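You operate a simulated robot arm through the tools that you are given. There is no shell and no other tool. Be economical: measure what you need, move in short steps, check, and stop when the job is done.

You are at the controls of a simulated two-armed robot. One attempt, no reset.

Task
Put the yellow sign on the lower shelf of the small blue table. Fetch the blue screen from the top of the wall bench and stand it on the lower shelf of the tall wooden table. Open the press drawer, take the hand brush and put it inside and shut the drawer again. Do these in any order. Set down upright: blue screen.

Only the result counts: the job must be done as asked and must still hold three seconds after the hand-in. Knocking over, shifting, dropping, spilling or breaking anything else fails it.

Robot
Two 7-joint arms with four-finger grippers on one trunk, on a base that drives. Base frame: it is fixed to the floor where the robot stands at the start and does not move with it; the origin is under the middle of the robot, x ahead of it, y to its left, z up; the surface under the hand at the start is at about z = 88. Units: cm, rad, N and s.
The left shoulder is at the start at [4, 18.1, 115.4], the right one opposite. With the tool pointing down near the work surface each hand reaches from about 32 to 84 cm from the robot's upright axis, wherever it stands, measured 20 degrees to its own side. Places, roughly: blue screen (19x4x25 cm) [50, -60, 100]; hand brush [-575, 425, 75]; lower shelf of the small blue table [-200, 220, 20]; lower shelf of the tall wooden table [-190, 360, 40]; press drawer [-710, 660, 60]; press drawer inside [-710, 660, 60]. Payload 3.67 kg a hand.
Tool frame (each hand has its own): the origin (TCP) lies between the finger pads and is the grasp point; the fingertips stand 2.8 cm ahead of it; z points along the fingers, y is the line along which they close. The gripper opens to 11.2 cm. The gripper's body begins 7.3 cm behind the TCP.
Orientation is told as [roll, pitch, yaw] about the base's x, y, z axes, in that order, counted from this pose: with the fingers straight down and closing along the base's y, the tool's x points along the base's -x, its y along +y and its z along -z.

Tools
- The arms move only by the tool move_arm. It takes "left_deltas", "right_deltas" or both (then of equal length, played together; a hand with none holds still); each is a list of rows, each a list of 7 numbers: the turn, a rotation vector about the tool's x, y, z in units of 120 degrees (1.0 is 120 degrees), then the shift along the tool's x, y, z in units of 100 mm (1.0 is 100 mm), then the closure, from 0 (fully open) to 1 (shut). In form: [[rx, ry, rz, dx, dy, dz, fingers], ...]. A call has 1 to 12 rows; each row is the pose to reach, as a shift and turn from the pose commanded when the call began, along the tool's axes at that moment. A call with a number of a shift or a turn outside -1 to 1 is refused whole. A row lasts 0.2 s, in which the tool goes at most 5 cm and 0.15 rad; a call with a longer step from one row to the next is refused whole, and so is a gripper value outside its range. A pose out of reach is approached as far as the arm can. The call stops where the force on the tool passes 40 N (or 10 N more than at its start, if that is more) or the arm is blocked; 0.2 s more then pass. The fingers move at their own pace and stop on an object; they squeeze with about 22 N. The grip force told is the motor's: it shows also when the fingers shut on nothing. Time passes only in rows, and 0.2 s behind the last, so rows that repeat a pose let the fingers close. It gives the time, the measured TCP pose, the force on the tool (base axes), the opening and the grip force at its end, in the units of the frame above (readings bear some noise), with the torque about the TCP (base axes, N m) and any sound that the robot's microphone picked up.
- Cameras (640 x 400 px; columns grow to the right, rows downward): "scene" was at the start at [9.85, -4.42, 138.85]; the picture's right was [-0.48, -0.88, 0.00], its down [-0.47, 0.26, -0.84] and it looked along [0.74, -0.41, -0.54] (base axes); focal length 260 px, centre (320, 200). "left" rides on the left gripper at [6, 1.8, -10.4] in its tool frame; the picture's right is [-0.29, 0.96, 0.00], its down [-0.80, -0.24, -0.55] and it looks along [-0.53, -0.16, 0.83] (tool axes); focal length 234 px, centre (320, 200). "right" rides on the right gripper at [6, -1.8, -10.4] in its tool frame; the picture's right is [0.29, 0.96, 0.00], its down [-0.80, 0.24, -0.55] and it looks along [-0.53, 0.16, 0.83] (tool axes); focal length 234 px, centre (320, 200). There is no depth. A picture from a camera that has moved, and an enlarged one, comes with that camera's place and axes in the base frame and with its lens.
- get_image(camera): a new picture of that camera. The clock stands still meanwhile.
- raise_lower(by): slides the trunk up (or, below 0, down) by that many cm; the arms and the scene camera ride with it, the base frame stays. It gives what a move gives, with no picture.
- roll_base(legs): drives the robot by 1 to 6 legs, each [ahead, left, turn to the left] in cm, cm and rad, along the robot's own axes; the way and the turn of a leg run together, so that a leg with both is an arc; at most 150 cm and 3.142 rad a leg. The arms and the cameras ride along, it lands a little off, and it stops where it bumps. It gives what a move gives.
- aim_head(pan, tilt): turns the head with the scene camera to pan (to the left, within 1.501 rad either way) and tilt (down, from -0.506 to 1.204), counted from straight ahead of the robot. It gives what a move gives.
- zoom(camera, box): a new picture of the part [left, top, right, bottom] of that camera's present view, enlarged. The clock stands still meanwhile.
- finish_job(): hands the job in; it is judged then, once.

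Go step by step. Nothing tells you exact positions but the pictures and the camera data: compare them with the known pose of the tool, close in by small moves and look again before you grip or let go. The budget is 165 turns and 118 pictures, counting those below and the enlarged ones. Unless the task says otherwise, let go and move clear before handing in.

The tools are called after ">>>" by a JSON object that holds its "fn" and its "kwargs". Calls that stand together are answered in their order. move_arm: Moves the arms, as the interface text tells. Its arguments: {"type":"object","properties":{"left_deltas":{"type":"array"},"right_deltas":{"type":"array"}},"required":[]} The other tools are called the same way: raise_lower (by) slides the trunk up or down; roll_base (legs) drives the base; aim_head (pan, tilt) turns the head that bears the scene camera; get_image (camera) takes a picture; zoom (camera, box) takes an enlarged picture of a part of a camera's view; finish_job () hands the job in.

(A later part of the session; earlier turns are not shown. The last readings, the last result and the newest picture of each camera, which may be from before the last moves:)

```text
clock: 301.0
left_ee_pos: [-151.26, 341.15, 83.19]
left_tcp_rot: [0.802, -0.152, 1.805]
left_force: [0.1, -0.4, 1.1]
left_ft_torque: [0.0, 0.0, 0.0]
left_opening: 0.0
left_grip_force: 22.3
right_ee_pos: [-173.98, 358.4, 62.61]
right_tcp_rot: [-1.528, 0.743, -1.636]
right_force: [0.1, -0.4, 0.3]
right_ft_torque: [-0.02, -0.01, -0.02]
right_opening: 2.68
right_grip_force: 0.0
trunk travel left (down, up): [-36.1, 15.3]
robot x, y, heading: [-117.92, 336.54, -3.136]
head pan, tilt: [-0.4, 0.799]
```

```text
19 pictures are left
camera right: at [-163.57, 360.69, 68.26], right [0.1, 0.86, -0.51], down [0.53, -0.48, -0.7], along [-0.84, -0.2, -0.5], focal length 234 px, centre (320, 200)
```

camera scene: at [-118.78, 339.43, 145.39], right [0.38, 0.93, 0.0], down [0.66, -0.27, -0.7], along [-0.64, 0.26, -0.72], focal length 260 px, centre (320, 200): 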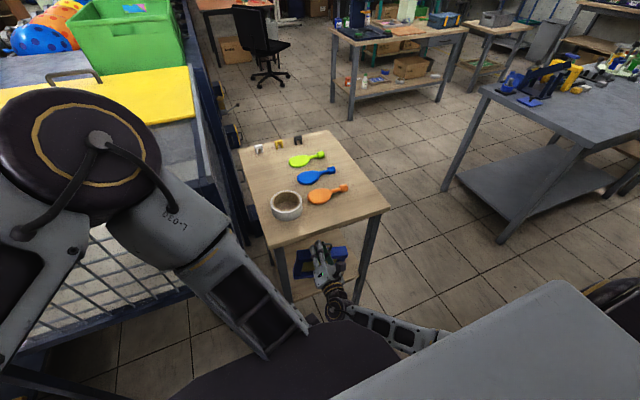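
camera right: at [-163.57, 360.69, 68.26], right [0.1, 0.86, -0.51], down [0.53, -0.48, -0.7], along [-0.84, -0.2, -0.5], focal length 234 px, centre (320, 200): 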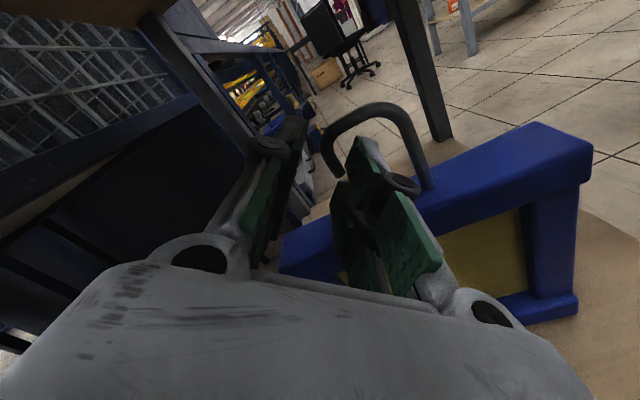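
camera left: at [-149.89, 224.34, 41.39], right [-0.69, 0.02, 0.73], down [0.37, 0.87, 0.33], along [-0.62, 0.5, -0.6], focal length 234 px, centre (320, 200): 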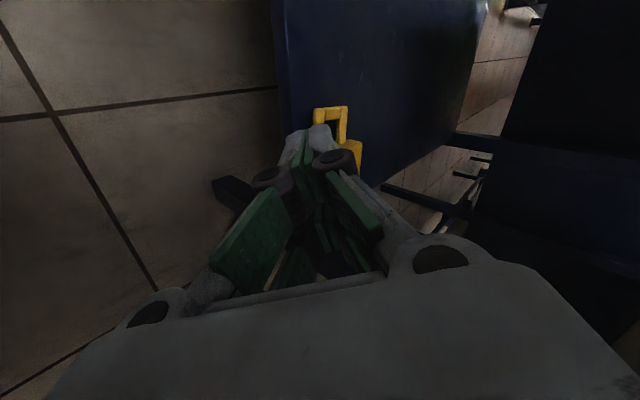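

No load on the hand, so the screen stands by itself. I'll withdraw straight back.

>>> {"fn": "move_arm", "kwargs": {"right_deltas": [[0, 0, 0, 0, 0, -0.12, 0.76], [0, 0, 0, 0, 0, -0.25, 0.76], [0, 0, 0, 0, 0, -0.4, 0.76], [0, 0, 0, 0, 0, -0.6, 0.76], [0, 0, 0, 0, 0, -0.8, 0.76], [0, 0, 0, 0, 0, -1.0, 0.76]]}}

>>> {"fn": "get_image", "kwargs": {"camera": "right"}}

```text
clock: 302.4
left_ee_pos: [-151.23, 341.28, 83.19]
left_tcp_rot: [0.805, -0.152, 1.805]
left_force: [-0.5, 0.3, 0.1]
left_ft_torque: [-0.03, -0.01, 0.02]
left_opening: 0.01
left_grip_force: 22.0
right_ee_pos: [-163.96, 357.63, 62.64]
right_tcp_rot: [-1.528, 0.743, -1.636]
right_force: [0.5, 0.1, -0.6]
right_ft_torque: [0.03, -0.03, -0.02]
right_opening: 2.7
right_grip_force: 0.0
trunk travel left (down, up): [-36.1, 15.3]
robot x, y, heading: [-117.88, 336.01, -3.141]
head pan, tilt: [-0.4, 0.799]
```

```text
18 pictures are left
camera right: at [-153.44, 359.92, 68.35], right [0.1, 0.86, -0.51], down [0.53, -0.48, -0.7], along [-0.84, -0.2, -0.5], focal length 234 px, centre (320, 200)
```

right: 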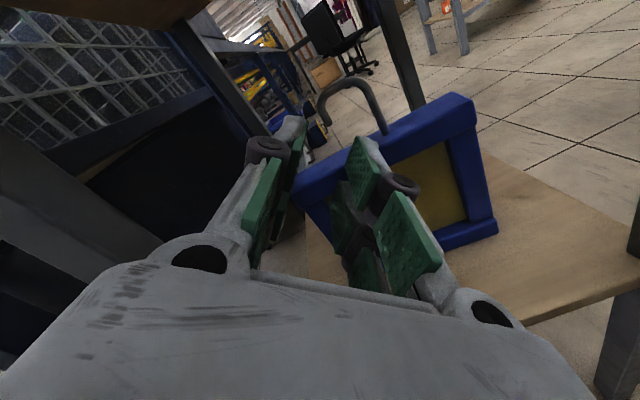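

The blue screen stands upright on the wooden table's lower shelf, and that task is done. Now I'll back out and head for the brush via the aisle north of this table.

>>> {"fn": "roll_base", "kwargs": {"legs": [[-40, 0, 0], [0, -86, 0], [100, 0, 0]]}}

>>> {"fn": "aim_head", "kwargs": {"pan": 0.0, "tilt": 0.3}}

>>> {"fn": "get_image", "kwargs": {"camera": "scene"}}

```text
clock: 314.2
left_ee_pos: [-209.25, 427.32, 83.1]
left_tcp_rot: [0.801, -0.152, 1.805]
left_force: [1.3, 0.3, 0.4]
left_ft_torque: [0.05, 0.04, -0.01]
left_opening: 0.0
left_grip_force: 21.7
right_ee_pos: [-221.82, 443.82, 62.65]
right_tcp_rot: [-1.527, 0.743, -1.636]
right_force: [0.9, -0.4, -0.1]
right_ft_torque: [0.01, -0.02, -0.01]
right_opening: 2.7
right_grip_force: 0.2
trunk travel left (down, up): [-36.1, 15.3]
robot x, y, heading: [-175.5, 422.56, -3.138]
head pan, tilt: [-0.4, 0.799]
```

```text
clock: 315.1
left_ee_pos: [-209.22, 427.24, 83.1]
left_tcp_rot: [0.804, -0.152, 1.805]
left_force: [0.4, -0.1, 0.5]
left_ft_torque: [-0.01, -0.01, 0.01]
left_opening: 0.0
left_grip_force: 22.0
right_ee_pos: [-221.79, 443.77, 62.7]
right_tcp_rot: [-1.526, 0.743, -1.636]
right_force: [0.4, -0.2, -0.4]
right_ft_torque: [0.01, 0.0, 0.01]
right_opening: 2.68
right_grip_force: 0.0
trunk travel left (down, up): [-36.1, 15.3]
robot x, y, heading: [-175.44, 422.36, -3.136]
head pan, tilt: [0.0, 0.3]
```

```text
17 pictures are left
camera scene: at [-187.13, 422.31, 149.82], right [0.0, 1.0, 0.0], down [0.3, 0.0, -0.95], along [-0.95, 0.0, -0.3], focal length 260 px, centre (320, 200)
```

scene: 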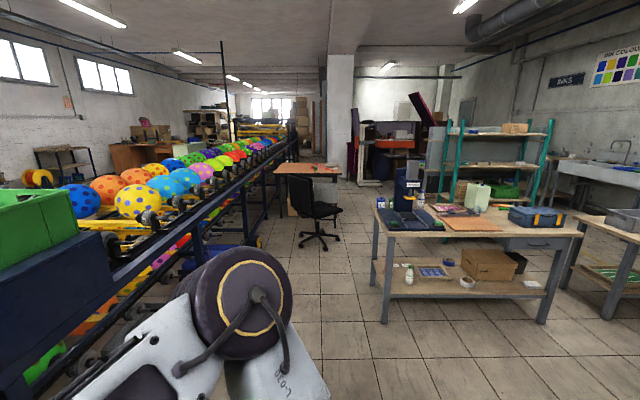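

The desk with the brush is ahead, beyond an office chair. I need a precise look at the clearances around it.

>>> {"fn": "zoom", "kwargs": {"camera": "scene", "box": [230, 90, 470, 260]}}

```text
2.35 times, centred on (350, 175) of scene
camera zoom: at [-187.13, 422.31, 149.82], right [0.0, 1.0, 0.0], down [0.3, 0.0, -0.95], along [-0.95, 0.0, -0.3], focal length 612 px, centre (249, 259)
```

zoom: 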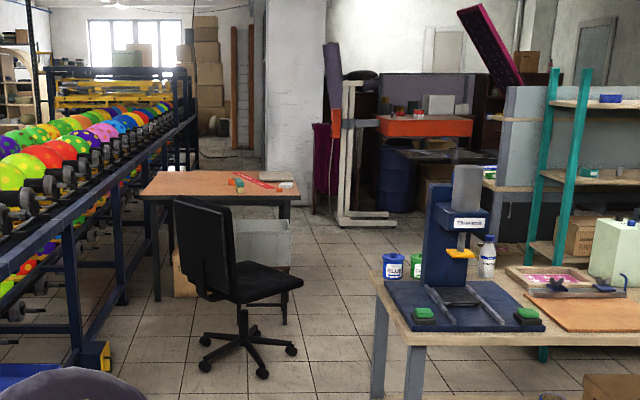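

There is room: the thermopress table ends at x≈-366, and beyond it is open floor north of the desk (desk x -554 to -637, y 358–453). I'll route around the chair to the desk's north side.

>>> {"fn": "roll_base", "kwargs": {"legs": [[30, 14, 0], [110, 0, 0], [90, 0, 0]]}}

>>> {"fn": "roll_base", "kwargs": {"legs": [[0, -97, 0], [80, 0, 0]]}}

>>> {"fn": "raise_lower", "kwargs": {"by": 15}}

>>> {"fn": "aim_head", "kwargs": {"pan": 0.0, "tilt": 0.35}}

>>> {"fn": "get_image", "kwargs": {"camera": "scene"}}

```text
clock: 317.5
left_ee_pos: [-238.62, 414.35, 83.09]
left_tcp_rot: [0.805, -0.151, 1.818]
left_force: [-0.5, -0.7, 0.3]
left_ft_torque: [0.01, 0.01, -0.01]
left_opening: 0.02
left_grip_force: 21.7
right_ee_pos: [-251.52, 430.64, 62.65]
right_tcp_rot: [-1.529, 0.744, -1.622]
right_force: [1.4, 0.1, 0.0]
right_ft_torque: [0.02, 0.01, -0.02]
right_opening: 2.7
right_grip_force: 0.0
trunk travel left (down, up): [-36.1, 15.3]
robot x, y, heading: [-205.3, 409.88, -3.121]
head pan, tilt: [0.0, 0.3]
stopped in leg 1: the robot was blocked; the commanded pose is now the measured one
```

```text
clock: 320.7
left_ee_pos: [-233.62, 454.75, 80.26]
left_tcp_rot: [0.53, 0.15, 2.095]
left_force: [0.0, 0.7, 0.6]
left_ft_torque: [-0.05, 0.0, 0.01]
left_opening: 0.0
left_grip_force: 21.9
right_ee_pos: [-256.47, 475.18, 66.23]
right_tcp_rot: [-1.669, 0.851, -1.549]
right_force: [-0.1, 0.7, 0.7]
right_ft_torque: [0.03, -0.02, 0.01]
right_opening: 2.67
right_grip_force: 0.1
trunk travel left (down, up): [-36.1, 15.3]
robot x, y, heading: [-206.11, 460.69, -3.088]
head pan, tilt: [0.0, 0.3]
stopped in leg 1: the robot was blocked; the commanded pose is now the measured one
```

```text
clock: 321.0
left_ee_pos: [-232.75, 454.32, 77.03]
left_tcp_rot: [0.53, 0.45, 2.171]
left_force: [-31.5, -15.4, -2.3]
left_ft_torque: [1.42, -2.99, 0.8]
left_opening: 0.0
left_grip_force: 22.3
right_ee_pos: [-260.23, 471.47, 66.75]
right_tcp_rot: [-1.82, 0.716, -1.53]
right_force: [0.5, 0.5, -2.6]
right_ft_torque: [-0.05, 0.23, 0.19]
right_opening: 2.65
right_grip_force: 0.0
trunk travel left (down, up): [-36.3, 15.1]
robot x, y, heading: [-207.16, 460.34, -3.058]
head pan, tilt: [0.0, 0.3]
stopped: the arm was blocked; the commanded pose is now the measured one
```

```text
clock: 321.6
left_ee_pos: [-243.96, 468.15, 76.1]
left_tcp_rot: [0.635, 0.371, 2.248]
left_force: [-0.8, 3.8, 1.8]
left_ft_torque: [-0.17, 0.06, 0.1]
left_opening: 0.01
left_grip_force: 22.2
right_ee_pos: [-266.46, 484.95, 56.65]
right_tcp_rot: [-1.633, 0.613, -1.462]
right_force: [-3.2, -1.8, 4.2]
right_ft_torque: [0.11, -0.36, -0.13]
right_opening: 2.68
right_grip_force: 0.0
trunk travel left (down, up): [-36.3, 15.1]
robot x, y, heading: [-211.17, 458.1, -3.011]
head pan, tilt: [0.0, 0.351]
```

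```text
15 pictures are left
camera scene: at [-226.52, 465.51, 149.62], right [-0.12, 0.99, -0.06], down [0.37, -0.01, -0.93], along [-0.92, -0.14, -0.36], focal length 260 px, centre (320, 200)
```

scene: 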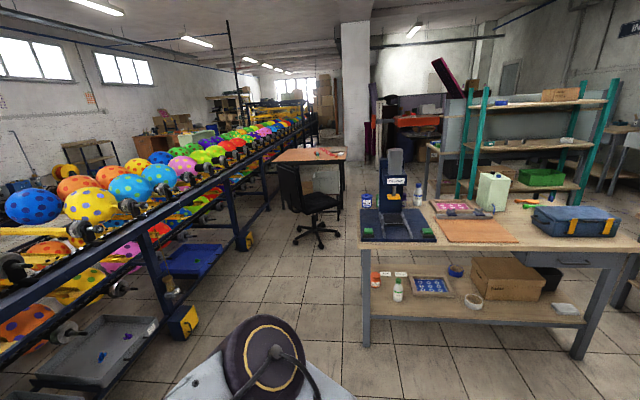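

The robot was blocked and looks tilted, likely the left arm caught on the wooden table. I'll look there before moving anything.

>>> {"fn": "aim_head", "kwargs": {"pan": 1.3, "tilt": 0.6}}

>>> {"fn": "get_image", "kwargs": {"camera": "scene"}}

```text
clock: 323.1
left_ee_pos: [-240.44, 463.17, 76.76]
left_tcp_rot: [0.594, 0.307, 2.219]
left_force: [0.1, -0.2, 0.4]
left_ft_torque: [0.03, -0.02, 0.02]
left_opening: 0.0
left_grip_force: 21.4
right_ee_pos: [-265.57, 478.6, 59.51]
right_tcp_rot: [-1.653, 0.681, -1.432]
right_force: [-0.2, -0.1, 0.3]
right_ft_torque: [-0.01, 0.02, 0.0]
right_opening: 2.69
right_grip_force: 0.0
trunk travel left (down, up): [-36.3, 15.1]
robot x, y, heading: [-210.97, 459.59, -2.978]
head pan, tilt: [1.3, 0.6]
```

```text
14 pictures are left
camera scene: at [-215.15, 449.63, 147.16], right [-0.99, 0.11, -0.01], down [0.07, 0.57, -0.82], along [-0.08, -0.82, -0.57], focal length 260 px, centre (320, 200)
```

scene: 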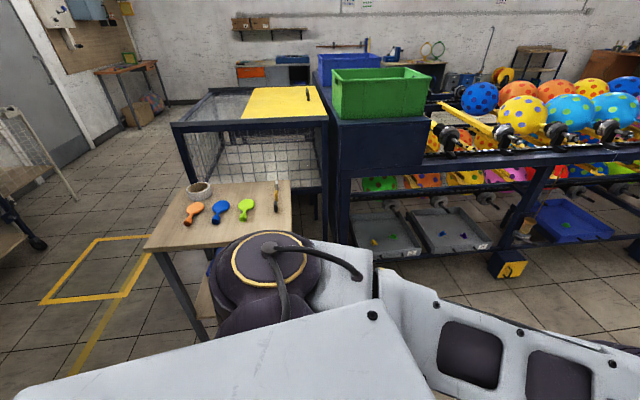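

The base touched the wooden table's leg and then the grey table on the other side. The table looks in place. I'll centre myself in the aisle at y≈436, straighten, raise the trunk and go through.

>>> {"fn": "roll_base", "kwargs": {"legs": [[3.8, 23.7, 0], [0, 0, -0.16]]}}

>>> {"fn": "raise_lower", "kwargs": {"by": 15}}

>>> {"fn": "get_image", "kwargs": {"camera": "scene"}}

```text
clock: 324.3
left_ee_pos: [-238.01, 460.42, 77.05]
left_tcp_rot: [0.608, 0.303, 2.275]
left_force: [1.3, 0.7, 0.1]
left_ft_torque: [-0.02, 0.03, 0.01]
left_opening: 0.0
left_grip_force: 21.8
right_ee_pos: [-265.38, 476.23, 60.49]
right_tcp_rot: [-1.684, 0.708, -1.408]
right_force: [0.1, 0.1, 1.3]
right_ft_torque: [-0.02, -0.04, -0.03]
right_opening: 2.69
right_grip_force: 0.0
trunk travel left (down, up): [-36.3, 15.1]
robot x, y, heading: [-208.57, 457.9, -2.926]
head pan, tilt: [1.3, 0.6]
stopped in leg 1: the robot was blocked; the commanded pose is now the measured one
```

```text
clock: 326.1
left_ee_pos: [-237.91, 460.33, 92.21]
left_tcp_rot: [0.606, 0.303, 2.274]
left_force: [-0.4, -0.2, -0.1]
left_ft_torque: [0.0, 0.0, -0.01]
left_opening: 0.0
left_grip_force: 21.6
right_ee_pos: [-264.74, 476.58, 75.31]
right_tcp_rot: [-1.674, 0.71, -1.403]
right_force: [-0.3, -0.2, -0.3]
right_ft_torque: [0.0, 0.05, 0.0]
right_opening: 2.7
right_grip_force: 0.0
trunk travel left (down, up): [-51.3, 0.1]
robot x, y, heading: [-209.01, 458.46, -2.925]
head pan, tilt: [1.3, 0.6]
```

```text
13 pictures are left
camera scene: at [-211.22, 448.66, 162.28], right [-1.0, 0.06, 0.0], down [0.03, 0.56, -0.83], along [-0.05, -0.82, -0.56], focal length 260 px, centre (320, 200)
```

scene: 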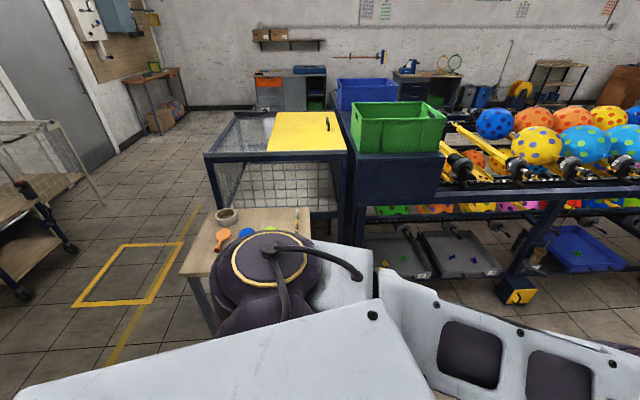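

>>> {"fn": "aim_head", "kwargs": {"pan": -1.0, "tilt": 0.75}}

>>> {"fn": "get_image", "kwargs": {"camera": "scene"}}

```text
clock: 328.2
left_ee_pos: [-237.9, 460.54, 92.19]
left_tcp_rot: [0.609, 0.304, 2.276]
left_force: [-0.2, -0.3, -0.6]
left_ft_torque: [-0.01, -0.01, -0.03]
left_opening: 0.0
left_grip_force: 22.5
right_ee_pos: [-264.82, 476.58, 75.26]
right_tcp_rot: [-1.677, 0.708, -1.405]
right_force: [0.1, 1.1, -0.1]
right_ft_torque: [-0.04, 0.0, -0.01]
right_opening: 2.7
right_grip_force: 0.0
trunk travel left (down, up): [-51.3, 0.1]
robot x, y, heading: [-208.95, 458.26, -2.924]
head pan, tilt: [-1.0, 0.75]
```

```text
12 pictures are left
camera scene: at [-216.56, 463.34, 160.97], right [0.71, 0.71, 0.0], down [0.48, -0.48, -0.73], along [-0.52, 0.52, -0.68], focal length 260 px, centre (320, 200)
```

scene: 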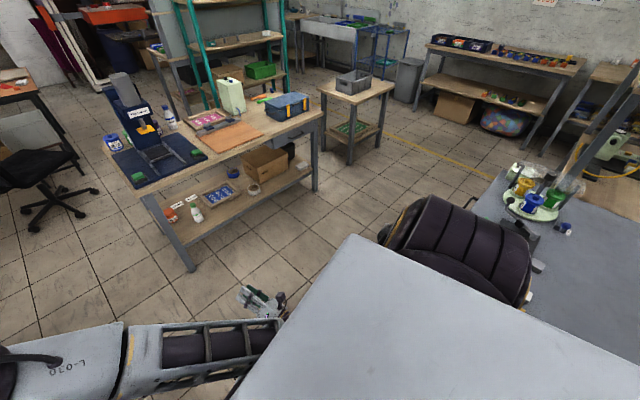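

My right elbow is beside the grey table's edge. I'll try moving straight ahead, away from it.

>>> {"fn": "roll_base", "kwargs": {"legs": [[15, 0, 0]]}}

>>> {"fn": "roll_base", "kwargs": {"legs": [[10, 10, 0]]}}

```text
clock: 329.6
left_ee_pos: [-252.67, 457.36, 92.23]
left_tcp_rot: [0.61, 0.305, 2.275]
left_force: [0.1, 0.3, -0.1]
left_ft_torque: [-0.02, 0.02, 0.01]
left_opening: 0.01
left_grip_force: 22.3
right_ee_pos: [-279.58, 473.28, 75.22]
right_tcp_rot: [-1.677, 0.709, -1.408]
right_force: [-0.1, -0.2, -0.7]
right_ft_torque: [0.0, 0.02, -0.04]
right_opening: 2.68
right_grip_force: 0.1
trunk travel left (down, up): [-51.3, 0.1]
robot x, y, heading: [-223.05, 454.44, -2.93]
head pan, tilt: [-1.0, 0.75]
```

```text
clock: 330.9
left_ee_pos: [-260.64, 445.6, 92.21]
left_tcp_rot: [0.606, 0.304, 2.271]
left_force: [-0.3, 0.7, 0.5]
left_ft_torque: [-0.04, -0.01, -0.03]
left_opening: 0.0
left_grip_force: 21.6
right_ee_pos: [-287.31, 461.91, 75.19]
right_tcp_rot: [-1.676, 0.709, -1.408]
right_force: [0.8, 0.2, 0.2]
right_ft_torque: [0.02, 0.02, -0.01]
right_opening: 2.7
right_grip_force: 0.1
trunk travel left (down, up): [-51.3, 0.1]
robot x, y, heading: [-231.45, 443.16, -2.935]
head pan, tilt: [-1.0, 0.75]
```

Free again. Continuing left and ahead, then straightening.

>>> {"fn": "roll_base", "kwargs": {"legs": [[17, 30, 0], [0, 0, -0.2]]}}

>>> {"fn": "roll_base", "kwargs": {"legs": [[80, 0, 0], [85, 0, 0]]}}

>>> {"fn": "roll_base", "kwargs": {"legs": [[0, -50, 0], [0, -45, 0]]}}

```text
clock: 334.0
left_ee_pos: [-269.73, 418.39, 92.26]
left_tcp_rot: [0.606, 0.303, 2.068]
left_force: [-0.9, -0.8, 0.6]
left_ft_torque: [0.01, -0.02, 0.02]
left_opening: 0.0
left_grip_force: 21.9
right_ee_pos: [-292.83, 439.63, 75.23]
right_tcp_rot: [-1.676, 0.711, -1.609]
right_force: [0.0, 0.8, 0.9]
right_ft_torque: [0.0, -0.01, 0.03]
right_opening: 2.67
right_grip_force: 0.1
trunk travel left (down, up): [-51.3, 0.1]
robot x, y, heading: [-241.51, 409.96, -3.126]
head pan, tilt: [-1.0, 0.75]
```

```text
clock: 342.6
left_ee_pos: [-432.42, 416.47, 92.17]
left_tcp_rot: [0.606, 0.302, 2.064]
left_force: [0.9, -0.1, -0.2]
left_ft_torque: [-0.01, 0.0, 0.0]
left_opening: 0.01
left_grip_force: 21.9
right_ee_pos: [-455.37, 437.63, 75.3]
right_tcp_rot: [-1.675, 0.708, -1.613]
right_force: [0.0, -0.3, -1.1]
right_ft_torque: [0.0, -0.03, 0.02]
right_opening: 2.69
right_grip_force: 0.0
trunk travel left (down, up): [-51.3, 0.1]
robot x, y, heading: [-404.56, 408.1, -3.136]
head pan, tilt: [-1.0, 0.75]
```

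```text
clock: 344.9
left_ee_pos: [-433.32, 449.57, 92.19]
left_tcp_rot: [0.607, 0.304, 2.006]
left_force: [0.1, -0.4, -0.7]
left_ft_torque: [-0.01, -0.02, -0.03]
left_opening: 0.0
left_grip_force: 22.4
right_ee_pos: [-454.93, 472.17, 75.16]
right_tcp_rot: [-1.673, 0.71, -1.671]
right_force: [-0.1, -0.4, 0.4]
right_ft_torque: [0.02, 0.03, 0.0]
right_opening: 2.69
right_grip_force: 0.1
trunk travel left (down, up): [-51.3, 0.1]
robot x, y, heading: [-406.24, 439.64, 3.091]
head pan, tilt: [-1.0, 0.75]
stopped in leg 1: the robot was blocked; the commanded pose is now the measured one
```

>>> {"fn": "roll_base", "kwargs": {"legs": [[0, 8, 0], [18, 0, 0.04]]}}

>>> {"fn": "roll_base", "kwargs": {"legs": [[0, -30, 0], [0, -45, 0]]}}

>>> {"fn": "aim_head", "kwargs": {"pan": 0.3, "tilt": 0.45}}

>>> {"fn": "get_image", "kwargs": {"camera": "scene"}}

```text
clock: 347.1
left_ee_pos: [-452.82, 440.71, 92.35]
left_tcp_rot: [0.605, 0.302, 2.045]
left_force: [0.1, 0.1, -0.4]
left_ft_torque: [-0.01, 0.05, -0.07]
left_opening: 0.0
left_grip_force: 21.5
right_ee_pos: [-475.22, 462.53, 75.26]
right_tcp_rot: [-1.675, 0.713, -1.631]
right_force: [0.1, 0.2, 0.4]
right_ft_torque: [-0.01, 0.01, 0.01]
right_opening: 2.7
right_grip_force: 0.2
trunk travel left (down, up): [-51.3, 0.1]
robot x, y, heading: [-425.21, 431.85, 3.125]
head pan, tilt: [-1.0, 0.75]
```

```text
clock: 349.1
left_ee_pos: [-453.99, 465.71, 92.05]
left_tcp_rot: [0.603, 0.302, 1.95]
left_force: [-0.5, -0.5, -0.1]
left_ft_torque: [-0.02, -0.02, -0.02]
left_opening: 0.02
left_grip_force: 22.4
right_ee_pos: [-474.14, 489.3, 75.13]
right_tcp_rot: [-1.671, 0.713, -1.719]
right_force: [0.5, -0.4, 0.1]
right_ft_torque: [0.02, 0.03, -0.03]
right_opening: 2.69
right_grip_force: 0.0
trunk travel left (down, up): [-51.3, 0.1]
robot x, y, heading: [-426.72, 453.78, 3.035]
head pan, tilt: [-1.0, 0.75]
stopped in leg 1: the robot was blocked; the commanded pose is now the measured one
```

```text
clock: 350.6
left_ee_pos: [-453.82, 465.83, 92.21]
left_tcp_rot: [0.604, 0.304, 1.953]
left_force: [-0.4, -0.6, -0.2]
left_ft_torque: [0.02, -0.01, 0.04]
left_opening: 0.0
left_grip_force: 22.0
right_ee_pos: [-473.95, 489.44, 75.14]
right_tcp_rot: [-1.673, 0.71, -1.723]
right_force: [-0.6, 0.6, -0.5]
right_ft_torque: [-0.02, -0.03, -0.01]
right_opening: 2.67
right_grip_force: 0.0
trunk travel left (down, up): [-51.3, 0.1]
robot x, y, heading: [-426.8, 454.25, 3.032]
head pan, tilt: [0.3, 0.45]
```

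```text
11 pictures are left
camera scene: at [-437.96, 452.53, 163.62], right [-0.19, 0.98, 0.0], down [0.43, 0.08, -0.9], along [-0.88, -0.17, -0.44], focal length 260 px, centre (320, 200)
```

scene: 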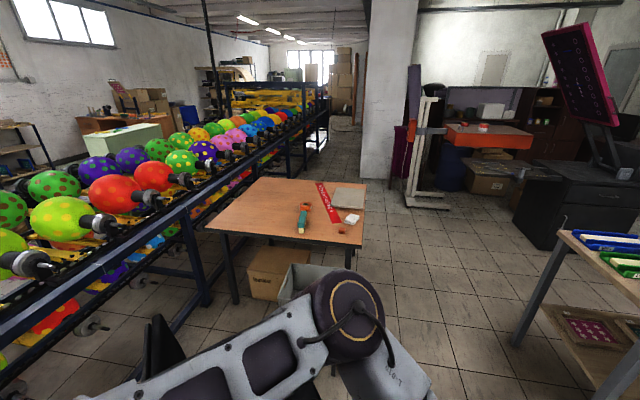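

The brush (orange and teal) is on the desk at about [-582,413], and the press cabinet with its drawer is to the right. I'll angle 45° right to slip between the table corner and the chair.

>>> {"fn": "roll_base", "kwargs": {"legs": [[0, 0, -0.68], [60, 0, 0]]}}

```text
clock: 356.1
left_ee_pos: [-482.58, 524.07, 92.23]
left_tcp_rot: [0.607, 0.302, 1.257]
left_force: [0.0, 0.9, -0.3]
left_ft_torque: [-0.02, 0.03, 0.0]
left_opening: 0.0
left_grip_force: 22.2
right_ee_pos: [-483.01, 555.18, 75.29]
right_tcp_rot: [-1.672, 0.71, -2.417]
right_force: [-0.8, -0.3, 0.2]
right_ft_torque: [-0.01, -0.01, -0.02]
right_opening: 2.69
right_grip_force: 0.2
trunk travel left (down, up): [-51.3, 0.1]
robot x, y, heading: [-469.42, 498.08, 2.342]
head pan, tilt: [0.3, 0.45]
```

Now I'll raise the right hand clear of desk height, turn to face the desk (-y), then slide west.

>>> {"fn": "move_arm", "kwargs": {"right_deltas": [[0, 0, 0, 0.25, -0.27, -0.2, 0.76], [0, 0, 0, 0.5, -0.54, -0.4, 0.76], [0, 0, 0, 0.75, -0.8, -0.6, 0.76], [0, 0, 0, 0.9, -0.97, -0.8, 0.76]]}}

>>> {"fn": "roll_base", "kwargs": {"legs": [[0, 0, 1.2], [0, 0, 1.17]]}}

>>> {"fn": "roll_base", "kwargs": {"legs": [[0, -50, 0], [0, -53, 0]]}}

>>> {"fn": "aim_head", "kwargs": {"pan": 0.0, "tilt": 0.75}}

>>> {"fn": "get_image", "kwargs": {"camera": "scene"}}

```text
clock: 357.1
left_ee_pos: [-482.56, 524.16, 92.33]
left_tcp_rot: [0.605, 0.303, 1.255]
left_force: [0.6, -0.2, -0.2]
left_ft_torque: [0.01, -0.01, -0.01]
left_opening: 0.0
left_grip_force: 22.2
right_ee_pos: [-476.61, 548.96, 87.57]
right_tcp_rot: [-1.672, 0.71, -2.419]
right_force: [0.2, -0.3, 0.8]
right_ft_torque: [0.0, -0.01, 0.0]
right_opening: 2.73
right_grip_force: 0.1
trunk travel left (down, up): [-51.3, 0.1]
robot x, y, heading: [-469.25, 498.23, 2.34]
head pan, tilt: [0.3, 0.45]
```

```text
clock: 364.1
left_ee_pos: [-477.83, 470.01, 92.15]
left_tcp_rot: [0.605, 0.304, -2.646]
left_force: [0.3, 0.3, -0.1]
left_ft_torque: [-0.03, 0.02, -0.04]
left_opening: 0.0
left_grip_force: 21.8
right_ee_pos: [-499.37, 456.03, 87.5]
right_tcp_rot: [-1.671, 0.711, -0.036]
right_force: [0.4, -0.4, 0.0]
right_ft_torque: [-0.03, -0.01, -0.01]
right_opening: 2.71
right_grip_force: 0.0
trunk travel left (down, up): [-51.3, 0.1]
robot x, y, heading: [-469.34, 497.96, -1.565]
head pan, tilt: [0.3, 0.45]
```

```text
clock: 369.9
left_ee_pos: [-580.54, 469.01, 92.26]
left_tcp_rot: [0.605, 0.304, -2.647]
left_force: [1.1, 0.5, -0.1]
left_ft_torque: [0.02, -0.03, -0.01]
left_opening: 0.01
left_grip_force: 22.2
right_ee_pos: [-602.11, 455.13, 87.43]
right_tcp_rot: [-1.672, 0.709, -0.037]
right_force: [-0.3, -0.4, -1.2]
right_ft_torque: [-0.01, 0.0, 0.01]
right_opening: 2.7
right_grip_force: 0.0
trunk travel left (down, up): [-51.3, 0.1]
robot x, y, heading: [-572.05, 497.09, -1.563]
head pan, tilt: [0.3, 0.45]
```

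```text
clock: 370.6
left_ee_pos: [-580.49, 469.06, 92.21]
left_tcp_rot: [0.606, 0.303, -2.648]
left_force: [0.0, 0.3, 0.0]
left_ft_torque: [0.02, 0.01, 0.03]
left_opening: 0.01
left_grip_force: 22.3
right_ee_pos: [-602.1, 455.23, 87.51]
right_tcp_rot: [-1.67, 0.709, -0.036]
right_force: [-0.9, -0.2, -0.3]
right_ft_torque: [0.01, 0.05, -0.05]
right_opening: 2.66
right_grip_force: 0.0
trunk travel left (down, up): [-51.3, 0.1]
robot x, y, heading: [-572.13, 496.73, -1.568]
head pan, tilt: [0.0, 0.75]
```

```text
10 pictures are left
camera scene: at [-572.11, 486.61, 160.98], right [-1.0, -0.01, 0.0], down [0.0, 0.68, -0.73], along [0.01, -0.73, -0.68], focal length 260 px, centre (320, 200)
```

scene: 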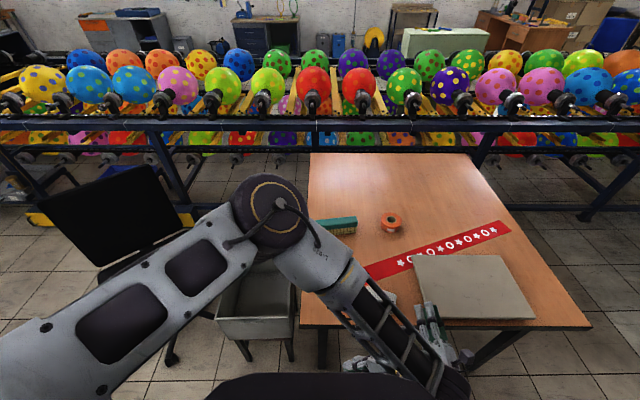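

The brush's teal head is at about [-578,412], lying along x. I'll shift the base into range and turn the left hand to point down and forward, closing across the brush.

>>> {"fn": "roll_base", "kwargs": {"legs": [[7, -12, 0]]}}

>>> {"fn": "move_arm", "kwargs": {"left_deltas": [[0.0005, -0.061, 0.03, 0, 0, 0, 0.3], [0.001, -0.122, 0.061, 0, 0, 0, 0.3], [0.0015, -0.184, 0.091, 0, 0, 0, 0.3], [0.002, -0.2455, 0.122, 0, 0, 0, 0.3], [0.002, -0.2455, 0.122, 0, 0, 0, 0.3]]}}

>>> {"fn": "move_arm", "kwargs": {"left_deltas": [[0, 0, 0, 0, 0.35, 0.2, 0.3], [0, 0, 0, 0, 0.7, 0.4, 0.3], [0, 0, 0, 0, 1.0, 0.57, 0.3]]}}

>>> {"fn": "move_arm", "kwargs": {"left_deltas": [[0, 0, 0, 0, 0.35, 0.2, 0.3], [0, 0, 0, 0, 0.7, 0.4, 0.3], [0, 0, 0, 0, 1.0, 0.57, 0.3]]}}

>>> {"fn": "move_arm", "kwargs": {"left_deltas": [[0, 0, 0, 0, 0.35, 0.2, 0.3], [0, 0, 0, 0, 0.7, 0.4, 0.3], [0, 0, 0, 0, 1.0, 0.57, 0.3], [0, 0, 0, 0, 1.0, 0.57, 0.3]]}}

>>> {"fn": "get_image", "kwargs": {"camera": "left"}}

```text
clock: 372.0
left_ee_pos: [-592.54, 462.05, 92.25]
left_tcp_rot: [0.605, 0.304, -2.649]
left_force: [0.8, 0.4, -0.2]
left_ft_torque: [0.01, 0.03, -0.03]
left_opening: 0.0
left_grip_force: 22.1
right_ee_pos: [-614.06, 448.28, 87.56]
right_tcp_rot: [-1.672, 0.712, -0.038]
right_force: [-0.3, 1.0, 0.0]
right_ft_torque: [-0.01, 0.0, -0.04]
right_opening: 2.72
right_grip_force: 0.1
trunk travel left (down, up): [-51.3, 0.1]
robot x, y, heading: [-584.5, 489.8, -1.563]
head pan, tilt: [0.0, 0.75]
```

```text
clock: 373.2
left_ee_pos: [-592.7, 461.95, 92.21]
left_tcp_rot: [0.523, -0.001, 3.14]
left_force: [-0.5, 0.2, -0.9]
left_ft_torque: [0.01, -0.01, -0.04]
left_opening: 7.86
left_grip_force: 0.1
right_ee_pos: [-614.26, 448.17, 87.52]
right_tcp_rot: [-1.672, 0.71, -0.037]
right_force: [-0.4, 0.1, -0.6]
right_ft_torque: [-0.01, -0.03, 0.01]
right_opening: 2.66
right_grip_force: 0.1
trunk travel left (down, up): [-51.3, 0.1]
robot x, y, heading: [-584.23, 489.88, -1.562]
head pan, tilt: [0.0, 0.75]
```

```text
clock: 374.0
left_ee_pos: [-592.67, 450.55, 92.21]
left_tcp_rot: [0.523, 0.001, 3.14]
left_force: [0.1, 0.2, 0.0]
left_ft_torque: [-0.03, -0.02, 0.01]
left_opening: 7.82
left_grip_force: 0.1
right_ee_pos: [-614.2, 448.07, 87.49]
right_tcp_rot: [-1.671, 0.711, -0.036]
right_force: [-0.1, 0.1, -0.2]
right_ft_torque: [-0.01, -0.02, 0.0]
right_opening: 2.69
right_grip_force: 0.0
trunk travel left (down, up): [-51.3, 0.1]
robot x, y, heading: [-583.96, 490.3, -1.566]
head pan, tilt: [0.0, 0.75]
```

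```text
clock: 374.8
left_ee_pos: [-592.86, 439.06, 92.33]
left_tcp_rot: [0.522, 0.0, 3.141]
left_force: [0.5, -0.9, -0.6]
left_ft_torque: [0.0, -0.03, -0.01]
left_opening: 7.84
left_grip_force: 0.1
right_ee_pos: [-614.22, 448.09, 87.47]
right_tcp_rot: [-1.671, 0.711, -0.037]
right_force: [0.5, -0.5, -0.2]
right_ft_torque: [-0.02, 0.01, -0.02]
right_opening: 2.66
right_grip_force: 0.0
trunk travel left (down, up): [-51.3, 0.1]
robot x, y, heading: [-584.16, 489.8, -1.564]
head pan, tilt: [0.0, 0.75]
```

```text
clock: 375.8
left_ee_pos: [-592.85, 427.57, 92.4]
left_tcp_rot: [0.524, 0.001, 3.142]
left_force: [-0.6, -0.1, 0.2]
left_ft_torque: [0.01, 0.03, -0.01]
left_opening: 7.86
left_grip_force: 0.0
right_ee_pos: [-614.26, 448.14, 87.51]
right_tcp_rot: [-1.672, 0.71, -0.039]
right_force: [0.3, 1.2, -0.1]
right_ft_torque: [0.0, 0.0, 0.02]
right_opening: 2.71
right_grip_force: 0.0
trunk travel left (down, up): [-51.3, 0.1]
robot x, y, heading: [-584.16, 489.91, -1.564]
head pan, tilt: [0.0, 0.75]
```

```text
9 pictures are left
camera left: at [-586.72, 431.05, 102.33], right [-0.29, -0.83, 0.48], down [-0.8, 0.48, 0.36], along [-0.53, -0.28, -0.8], focal length 234 px, centre (320, 200)
```

left: 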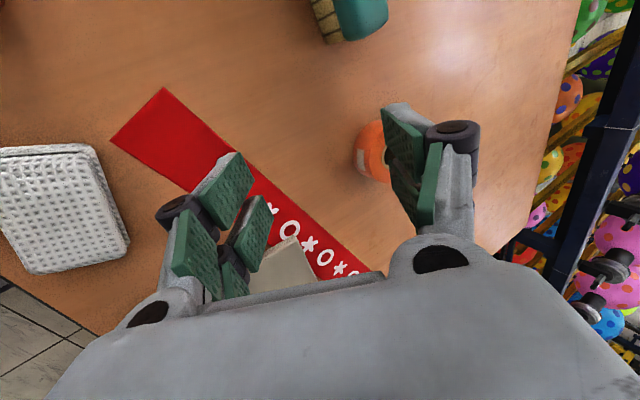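

The brush lies on its side: x from about -587 to -569, y 409–416. I'll set the hand vertical, open wide and move above it.

>>> {"fn": "move_arm", "kwargs": {"left_deltas": [[0.065, 0, 0, 0.25, 0, 0, 0.1], [0.13, 0, 0, 0.5, 0, 0, 0], [0.19, 0, 0, 0.75, 0, 0, 0], [0.25, 0, 0, 1.0, 0, 0, 0]]}}

>>> {"fn": "raise_lower", "kwargs": {"by": -5}}

>>> {"fn": "move_arm", "kwargs": {"left_deltas": [[0, 0, 0, 0.15, 0.35, 0, 0], [0, 0, 0, 0.3, 0.7, 0, 0], [0, 0, 0, 0.585, 1.0, 0, 0]]}}

>>> {"fn": "move_arm", "kwargs": {"left_deltas": [[0, 0, 0, 0, 0.25, 0, 0], [0, 0, 0, 0, 0.5, 0, 0], [0, 0, 0, 0, 0.5, 0, 0]]}}

>>> {"fn": "get_image", "kwargs": {"camera": "left"}}

```text
clock: 376.8
left_ee_pos: [-585.31, 430.97, 95.16]
left_tcp_rot: [0.384, -0.025, -3.051]
left_force: [10.5, -6.4, 1.9]
left_ft_torque: [0.59, 0.95, -0.33]
left_opening: 11.21
left_grip_force: 0.1
left hand out of reach, approached as far as the arm can: row 1, 2, 3, 4
right_ee_pos: [-614.29, 448.23, 87.54]
right_tcp_rot: [-1.671, 0.71, -0.039]
right_force: [-0.7, 0.5, -0.7]
right_ft_torque: [0.01, 0.02, 0.06]
right_opening: 2.68
right_grip_force: 0.0
trunk travel left (down, up): [-51.3, 0.1]
robot x, y, heading: [-583.95, 490.38, -1.565]
head pan, tilt: [0.0, 0.75]
```

```text
clock: 377.7
left_ee_pos: [-585.06, 430.97, 90.11]
left_tcp_rot: [0.375, -0.032, -3.047]
left_force: [0.0, -0.1, -0.1]
left_ft_torque: [-0.03, 0.0, -0.01]
left_opening: 11.21
left_grip_force: 0.0
right_ee_pos: [-614.26, 448.11, 82.55]
right_tcp_rot: [-1.672, 0.708, -0.038]
right_force: [0.4, 0.2, 0.1]
right_ft_torque: [0.0, 0.03, 0.03]
right_opening: 2.7
right_grip_force: 0.0
trunk travel left (down, up): [-46.3, 5.1]
robot x, y, heading: [-584.35, 489.76, -1.565]
head pan, tilt: [0.0, 0.75]
```

```text
clock: 378.5
left_ee_pos: [-581.81, 429.01, 91.41]
left_tcp_rot: [0.375, -0.031, -3.047]
left_force: [1.2, 0.1, 0.0]
left_ft_torque: [0.03, -0.02, 0.04]
left_opening: 11.19
left_grip_force: 0.0
left hand out of reach, approached as far as the arm can: row 1, 2, 3
right_ee_pos: [-614.17, 448.13, 82.73]
right_tcp_rot: [-1.67, 0.709, -0.036]
right_force: [0.4, 0.9, 0.1]
right_ft_torque: [0.0, 0.01, -0.02]
right_opening: 2.68
right_grip_force: 0.1
trunk travel left (down, up): [-46.3, 5.1]
robot x, y, heading: [-583.93, 490.33, -1.562]
head pan, tilt: [0.0, 0.75]
```

```text
clock: 379.3
left_ee_pos: [-581.86, 428.97, 91.4]
left_tcp_rot: [0.375, -0.03, -3.047]
left_force: [-0.2, -0.9, -0.4]
left_ft_torque: [-0.02, 0.0, 0.01]
left_opening: 11.2
left_grip_force: 0.0
left hand out of reach, approached as far as the arm can: row 1, 2, 3
right_ee_pos: [-614.14, 448.01, 82.63]
right_tcp_rot: [-1.674, 0.709, -0.039]
right_force: [-0.7, -0.6, -1.0]
right_ft_torque: [0.01, -0.02, 0.0]
right_opening: 2.68
right_grip_force: 0.1
trunk travel left (down, up): [-46.3, 5.1]
robot x, y, heading: [-583.98, 490.31, -1.57]
head pan, tilt: [0.0, 0.75]
```

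```text
8 pictures are left
camera left: at [-575.81, 431.56, 101.53], right [-0.19, -0.91, 0.36], down [-0.82, 0.35, 0.45], along [-0.54, -0.21, -0.82], focal length 234 px, centre (320, 200)
```

left: 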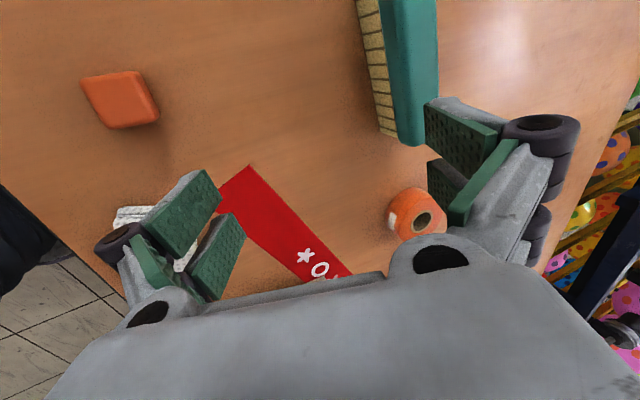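

The left wrist is at its limit in this orientation. I'll turn it 180° about its axis, through its neutral pose, to regain reach.

>>> {"fn": "move_arm", "kwargs": {"left_deltas": [[0, 0, -0.068, 0, 0, 0, 0], [0, 0, -0.136, 0, 0, 0, 0], [0, 0, -0.204, 0, 0, 0, 0], [0, 0, -0.272, 0, 0, 0, 0], [0, 0, -0.34, 0, 0, 0, 0], [0, 0, -0.408, 0, 0, 0, 0], [0, 0, -0.476, 0, 0, 0, 0], [0, 0, -0.544, 0, 0, 0, 0], [0, 0, -0.612, 0, 0, 0, 0], [0, 0, -0.68, 0, 0, 0, 0], [0, 0, -0.75, 0, 0, 0, 0]]}}

>>> {"fn": "move_arm", "kwargs": {"left_deltas": [[0, 0, -0.068, 0, 0, 0, 0], [0, 0, -0.136, 0, 0, 0, 0], [0, 0, -0.204, 0, 0, 0, 0], [0, 0, -0.272, 0, 0, 0, 0], [0, 0, -0.34, 0, 0, 0, 0], [0, 0, -0.408, 0, 0, 0, 0], [0, 0, -0.476, 0, 0, 0, 0], [0, 0, -0.544, 0, 0, 0, 0], [0, 0, -0.612, 0, 0, 0, 0], [0, 0, -0.68, 0, 0, 0, 0], [0, 0, -0.75, 0, 0, 0, 0]]}}

```text
clock: 381.7
left_ee_pos: [-581.9, 428.81, 91.48]
left_tcp_rot: [-0.035, -0.373, -1.46]
left_force: [-0.3, -0.5, 0.4]
left_ft_torque: [-0.01, 0.03, 0.0]
left_opening: 11.2
left_grip_force: 0.1
right_ee_pos: [-614.21, 448.17, 82.56]
right_tcp_rot: [-1.671, 0.71, -0.038]
right_force: [0.3, -0.2, -0.7]
right_ft_torque: [0.0, 0.02, -0.03]
right_opening: 2.71
right_grip_force: 0.0
trunk travel left (down, up): [-46.3, 5.1]
robot x, y, heading: [-583.68, 490.0, -1.564]
head pan, tilt: [0.0, 0.75]
```

```text
clock: 384.1
left_ee_pos: [-582.01, 428.84, 91.55]
left_tcp_rot: [-0.375, 0.031, 0.097]
left_force: [-0.3, 1.0, -0.9]
left_ft_torque: [-0.02, 0.01, 0.05]
left_opening: 11.22
left_grip_force: 0.1
right_ee_pos: [-614.18, 448.17, 82.52]
right_tcp_rot: [-1.67, 0.71, -0.039]
right_force: [0.2, -0.1, 0.8]
right_ft_torque: [-0.01, 0.01, 0.02]
right_opening: 2.69
right_grip_force: 0.1
trunk travel left (down, up): [-46.3, 5.1]
robot x, y, heading: [-583.99, 489.81, -1.561]
head pan, tilt: [0.0, 0.75]
```

Now the hand is in its natural range. I'll make it vertical and move over the brush (y≈411.5–416.5).

>>> {"fn": "move_arm", "kwargs": {"left_deltas": [[-0.06, 0, 0, -0.15, 0, 0, 0], [-0.12, 0, 0, -0.3, 0, 0, 0], [-0.179, 0, 0, -0.5, 0, 0, 0], [-0.179, 0, 0, -0.5, 0, 0, 0]]}}

>>> {"fn": "move_arm", "kwargs": {"left_deltas": [[0, 0, 0.046, 0, -0.25, 0, 0], [0, 0, 0.046, 0, -0.5, 0, 0], [0, 0, 0.046, 0, -0.75, 0, 0]]}}

>>> {"fn": "move_arm", "kwargs": {"left_deltas": [[0, 0, 0, 0, -0.25, 0, 0], [0, 0, 0, 0, -0.5, 0, 0], [0, 0, 0, 0, -0.74, 0, 0], [0, 0, 0, 0, -0.74, 0, 0]]}}

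>>> {"fn": "raise_lower", "kwargs": {"by": -6}}

>>> {"fn": "get_image", "kwargs": {"camera": "left"}}

```text
clock: 385.1
left_ee_pos: [-577.11, 429.19, 91.39]
left_tcp_rot: [0.002, 0.03, 0.095]
left_force: [0.2, -0.8, -0.3]
left_ft_torque: [0.0, -0.02, 0.01]
left_opening: 11.2
left_grip_force: 0.0
right_ee_pos: [-614.14, 448.06, 82.58]
right_tcp_rot: [-1.672, 0.711, -0.038]
right_force: [0.1, -0.1, 0.2]
right_ft_torque: [-0.02, 0.02, -0.03]
right_opening: 2.69
right_grip_force: 0.0
trunk travel left (down, up): [-46.3, 5.1]
robot x, y, heading: [-584.6, 490.06, -1.558]
head pan, tilt: [0.0, 0.75]
```

```text
clock: 385.9
left_ee_pos: [-576.52, 421.7, 91.12]
left_tcp_rot: [-0.003, 0.031, -0.004]
left_force: [0.0, 0.7, 0.0]
left_ft_torque: [0.0, 0.0, 0.0]
left_opening: 11.18
left_grip_force: 0.2
right_ee_pos: [-614.27, 447.98, 82.5]
right_tcp_rot: [-1.67, 0.71, -0.036]
right_force: [-0.4, 0.0, -0.4]
right_ft_torque: [0.0, -0.03, 0.01]
right_opening: 2.71
right_grip_force: 0.0
trunk travel left (down, up): [-46.3, 5.1]
robot x, y, heading: [-584.21, 489.89, -1.565]
head pan, tilt: [0.0, 0.75]
```

```text
clock: 386.9
left_ee_pos: [-575.91, 415.74, 91.2]
left_tcp_rot: [0.0, 0.033, -0.001]
left_force: [-1.1, -0.1, 0.1]
left_ft_torque: [0.01, 0.05, 0.0]
left_opening: 11.21
left_grip_force: 0.0
left hand out of reach, approached as far as the arm can: row 3, 4
right_ee_pos: [-614.11, 447.97, 82.65]
right_tcp_rot: [-1.671, 0.711, -0.034]
right_force: [0.0, -0.2, 0.1]
right_ft_torque: [-0.02, 0.0, -0.01]
right_opening: 2.68
right_grip_force: 0.0
trunk travel left (down, up): [-46.3, 5.1]
robot x, y, heading: [-584.18, 489.95, -1.565]
head pan, tilt: [0.0, 0.75]
```

```text
clock: 387.5
left_ee_pos: [-576.28, 415.77, 88.55]
left_tcp_rot: [-0.005, 0.034, -0.003]
left_force: [-0.6, -0.3, 0.5]
left_ft_torque: [0.01, -0.01, 0.02]
left_opening: 11.21
left_grip_force: 0.0
right_ee_pos: [-614.33, 447.66, 81.0]
right_tcp_rot: [-1.709, 0.708, -0.069]
right_force: [1.1, 0.8, 20.0]
right_ft_torque: [0.67, 0.07, -0.08]
right_opening: 2.06
right_grip_force: 0.1
trunk travel left (down, up): [-43.7, 7.7]
robot x, y, heading: [-584.01, 489.98, -1.568]
head pan, tilt: [0.0, 0.75]
stopped: the force on the tool passed its limit at 46 N (the readings are from after the stop); the commanded pose is now the measured one
```

```text
7 pictures are left
camera left: at [-581.83, 417.51, 99.3], right [0.29, 0.96, -0.01], down [0.81, -0.24, 0.53], along [0.5, -0.17, -0.85], focal length 234 px, centre (320, 200)
```

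left: 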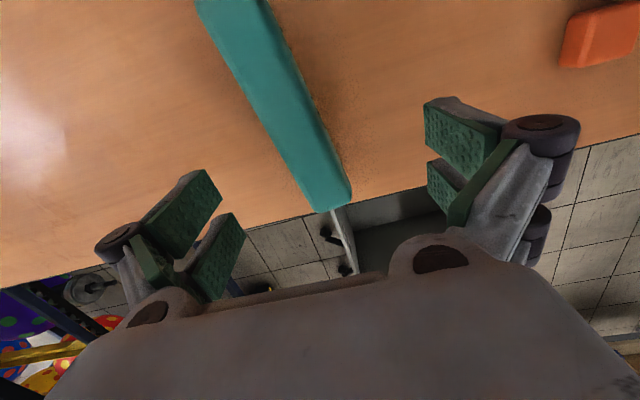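

The right hand touched the notepad on the desk as the trunk lowered. I'll lift it clear first, align the left hand with the brush, then continue.

>>> {"fn": "move_arm", "kwargs": {"right_deltas": [[0, 0, 0, 0.2, -0.22, 0, 0.76], [0, 0, 0, 0.45, -0.49, 0, 0.76], [0, 0, 0, 0.7, -0.76, 0, 0.76], [0, 0, 0, 0.9, -0.97, 0, 0.76]], "left_deltas": [[0, 0, -0.03, 0, 0, 0, 0], [0, 0, -0.06, 0, 0, 0, 0], [0, 0, -0.08, 0, 0, 0, 0], [0, 0, -0.08, 0, 0, 0, 0]]}}

>>> {"fn": "raise_lower", "kwargs": {"by": -5}}

>>> {"fn": "move_arm", "kwargs": {"left_deltas": [[0, 0, 0, 0.05, -0.1, 0, 0], [0, 0, 0, 0.05, -0.22, 0, 0], [0, 0, 0, 0.05, -0.22, 0, 0]]}}

```text
clock: 388.5
left_ee_pos: [-576.11, 415.66, 88.73]
left_tcp_rot: [0.002, 0.033, 0.164]
left_force: [-0.3, 0.3, -0.6]
left_ft_torque: [-0.01, 0.02, 0.01]
left_opening: 11.21
left_grip_force: 0.1
right_ee_pos: [-614.88, 449.23, 93.89]
right_tcp_rot: [-1.693, 0.712, -0.057]
right_force: [0.3, -1.0, 0.1]
right_ft_torque: [-0.01, -0.01, -0.04]
right_opening: 2.68
right_grip_force: 0.0
trunk travel left (down, up): [-43.7, 7.7]
robot x, y, heading: [-584.42, 490.05, -1.564]
head pan, tilt: [0.0, 0.75]
```

```text
clock: 389.4
left_ee_pos: [-576.28, 415.84, 83.56]
left_tcp_rot: [0.001, 0.032, 0.164]
left_force: [0.0, -0.7, 0.0]
left_ft_torque: [-0.02, -0.02, -0.01]
left_opening: 11.22
left_grip_force: 0.0
right_ee_pos: [-614.97, 449.08, 88.62]
right_tcp_rot: [-1.694, 0.71, -0.057]
right_force: [-0.3, 0.1, -0.2]
right_ft_torque: [0.02, 0.0, 0.01]
right_opening: 2.68
right_grip_force: 0.1
trunk travel left (down, up): [-38.7, 12.7]
robot x, y, heading: [-584.43, 489.86, -1.566]
head pan, tilt: [0.0, 0.75]
```

```text
clock: 390.2
left_ee_pos: [-576.06, 415.47, 83.88]
left_tcp_rot: [0.003, 0.032, 0.163]
left_force: [-0.3, -0.1, 0.6]
left_ft_torque: [0.01, -0.03, 0.0]
left_opening: 11.19
left_grip_force: 0.0
left hand out of reach, approached as far as the arm can: row 1, 2, 3
right_ee_pos: [-615.02, 448.97, 88.71]
right_tcp_rot: [-1.693, 0.709, -0.055]
right_force: [-0.1, 0.3, 0.1]
right_ft_torque: [-0.02, -0.01, -0.01]
right_opening: 2.71
right_grip_force: 0.1
trunk travel left (down, up): [-38.7, 12.7]
robot x, y, heading: [-584.06, 489.63, -1.568]
head pan, tilt: [0.0, 0.75]
```

The open fingers already straddle the brush, so I'll lower with the trunk and close.

>>> {"fn": "raise_lower", "kwargs": {"by": -5.3}}

>>> {"fn": "move_arm", "kwargs": {"left_deltas": [[0, 0, 0, 0, 0, 0, 0.3], [0, 0, 0, 0, 0, 0, 0.6], [0, 0, 0, 0, 0, 0, 1], [0, 0, 0, 0, 0, 0, 1], [0, 0, 0, 0, 0, 0, 1]]}}

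>>> {"fn": "get_image", "kwargs": {"camera": "left"}}

```text
clock: 391.1
left_ee_pos: [-576.04, 415.53, 78.64]
left_tcp_rot: [0.001, 0.032, 0.164]
left_force: [0.5, -0.3, -0.2]
left_ft_torque: [-0.02, 0.02, 0.0]
left_opening: 11.2
left_grip_force: 0.0
right_ee_pos: [-615.01, 449.1, 83.37]
right_tcp_rot: [-1.695, 0.708, -0.057]
right_force: [0.0, -0.1, -0.3]
right_ft_torque: [0.01, 0.02, 0.0]
right_opening: 2.69
right_grip_force: 0.1
trunk travel left (down, up): [-33.4, 18.0]
robot x, y, heading: [-584.26, 489.89, -1.569]
head pan, tilt: [0.0, 0.75]
```

```text
clock: 392.3
left_ee_pos: [-576.18, 415.59, 78.54]
left_tcp_rot: [0.003, 0.031, 0.164]
left_force: [0.1, -0.3, 2.0]
left_ft_torque: [0.05, 0.07, 0.13]
left_opening: 4.08
left_grip_force: 22.4
right_ee_pos: [-614.92, 449.07, 83.43]
right_tcp_rot: [-1.695, 0.709, -0.058]
right_force: [-0.1, -0.2, -0.3]
right_ft_torque: [-0.02, 0.02, 0.01]
right_opening: 2.69
right_grip_force: 0.0
trunk travel left (down, up): [-33.4, 18.0]
robot x, y, heading: [-584.62, 489.73, -1.56]
head pan, tilt: [0.0, 0.75]
```

```text
6 pictures are left
camera left: at [-581.99, 416.24, 89.24], right [0.13, 0.99, -0.01], down [0.84, -0.1, 0.53], along [0.52, -0.07, -0.85], focal length 234 px, centre (320, 200)
```

left: 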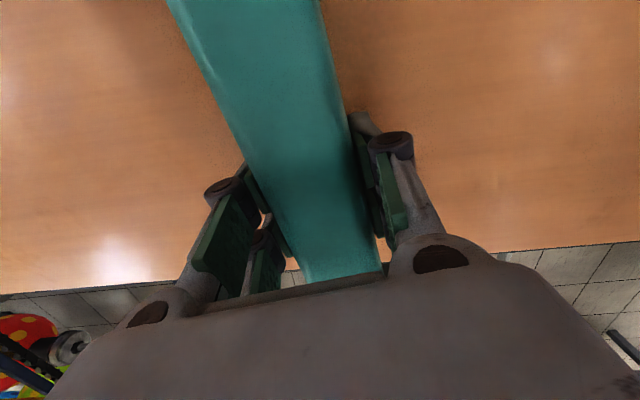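

The brush is gripped. I'll lift it with the trunk, then pitch the fingers forward so it rests on the lower finger, and back away from the desk.

>>> {"fn": "raise_lower", "kwargs": {"by": 16}}

>>> {"fn": "move_arm", "kwargs": {"left_deltas": [[0.068, 0, 0, 0, 0.05, 0, 1], [0.136, 0, 0, 0, 0.1, 0, 1], [0.204, 0, 0, 0, 0.2, 0, 1], [0.272, 0, 0, 0, 0.3, 0, 1], [0.34, 0, 0, 0, 0.4, 0, 1], [0.408, 0, 0, 0, 0.5, 0, 1], [0.476, 0, 0, 0, 0.6, 0, 1], [0.544, 0, 0, 0, 0.7, 0, 1], [0.612, 0, 0, 0, 0.8, 0, 1], [0.68, 0, 0, 0, 0.8, 0, 1], [0.74, 0, 0, 0, 0.8, 0, 1]]}}

>>> {"fn": "roll_base", "kwargs": {"legs": [[-25, 0, 0]]}}

```text
clock: 394.2
left_ee_pos: [-576.19, 415.5, 94.66]
left_tcp_rot: [0.004, 0.032, 0.164]
left_force: [0.7, -0.8, -2.0]
left_ft_torque: [0.0, -0.04, 0.03]
left_opening: 4.07
left_grip_force: 22.0
right_ee_pos: [-614.78, 449.18, 99.49]
right_tcp_rot: [-1.696, 0.707, -0.058]
right_force: [-0.2, 0.3, -0.5]
right_ft_torque: [-0.03, 0.02, -0.02]
right_opening: 2.69
right_grip_force: 0.0
trunk travel left (down, up): [-49.4, 2.0]
robot x, y, heading: [-584.22, 489.94, -1.565]
head pan, tilt: [0.0, 0.75]
```

```text
clock: 396.6
left_ee_pos: [-582.48, 423.88, 98.76]
left_tcp_rot: [-1.514, 0.028, 0.212]
left_force: [0.2, 0.2, -2.0]
left_ft_torque: [0.03, -0.06, 0.01]
left_opening: 4.06
left_grip_force: 22.3
left hand out of reach, approached as far as the arm can: row 1, 2, 3, 4, 9, 10, 11
right_ee_pos: [-615.15, 449.1, 99.32]
right_tcp_rot: [-1.696, 0.707, -0.057]
right_force: [0.0, 0.0, 0.6]
right_ft_torque: [0.0, 0.03, 0.05]
right_opening: 2.68
right_grip_force: 0.0
trunk travel left (down, up): [-49.4, 2.0]
robot x, y, heading: [-584.11, 490.05, -1.561]
head pan, tilt: [0.0, 0.75]
```

```text
clock: 398.4
left_ee_pos: [-582.34, 448.78, 98.58]
left_tcp_rot: [-1.511, 0.031, 0.218]
left_force: [0.1, -0.1, -1.9]
left_ft_torque: [0.05, -0.05, 0.02]
left_opening: 4.09
left_grip_force: 22.1
right_ee_pos: [-614.94, 473.9, 99.41]
right_tcp_rot: [-1.695, 0.708, -0.054]
right_force: [0.8, -0.4, 0.0]
right_ft_torque: [0.01, 0.02, 0.02]
right_opening: 2.69
right_grip_force: 0.1
trunk travel left (down, up): [-49.4, 2.0]
robot x, y, heading: [-584.29, 514.39, -1.566]
head pan, tilt: [0.0, 0.75]
```

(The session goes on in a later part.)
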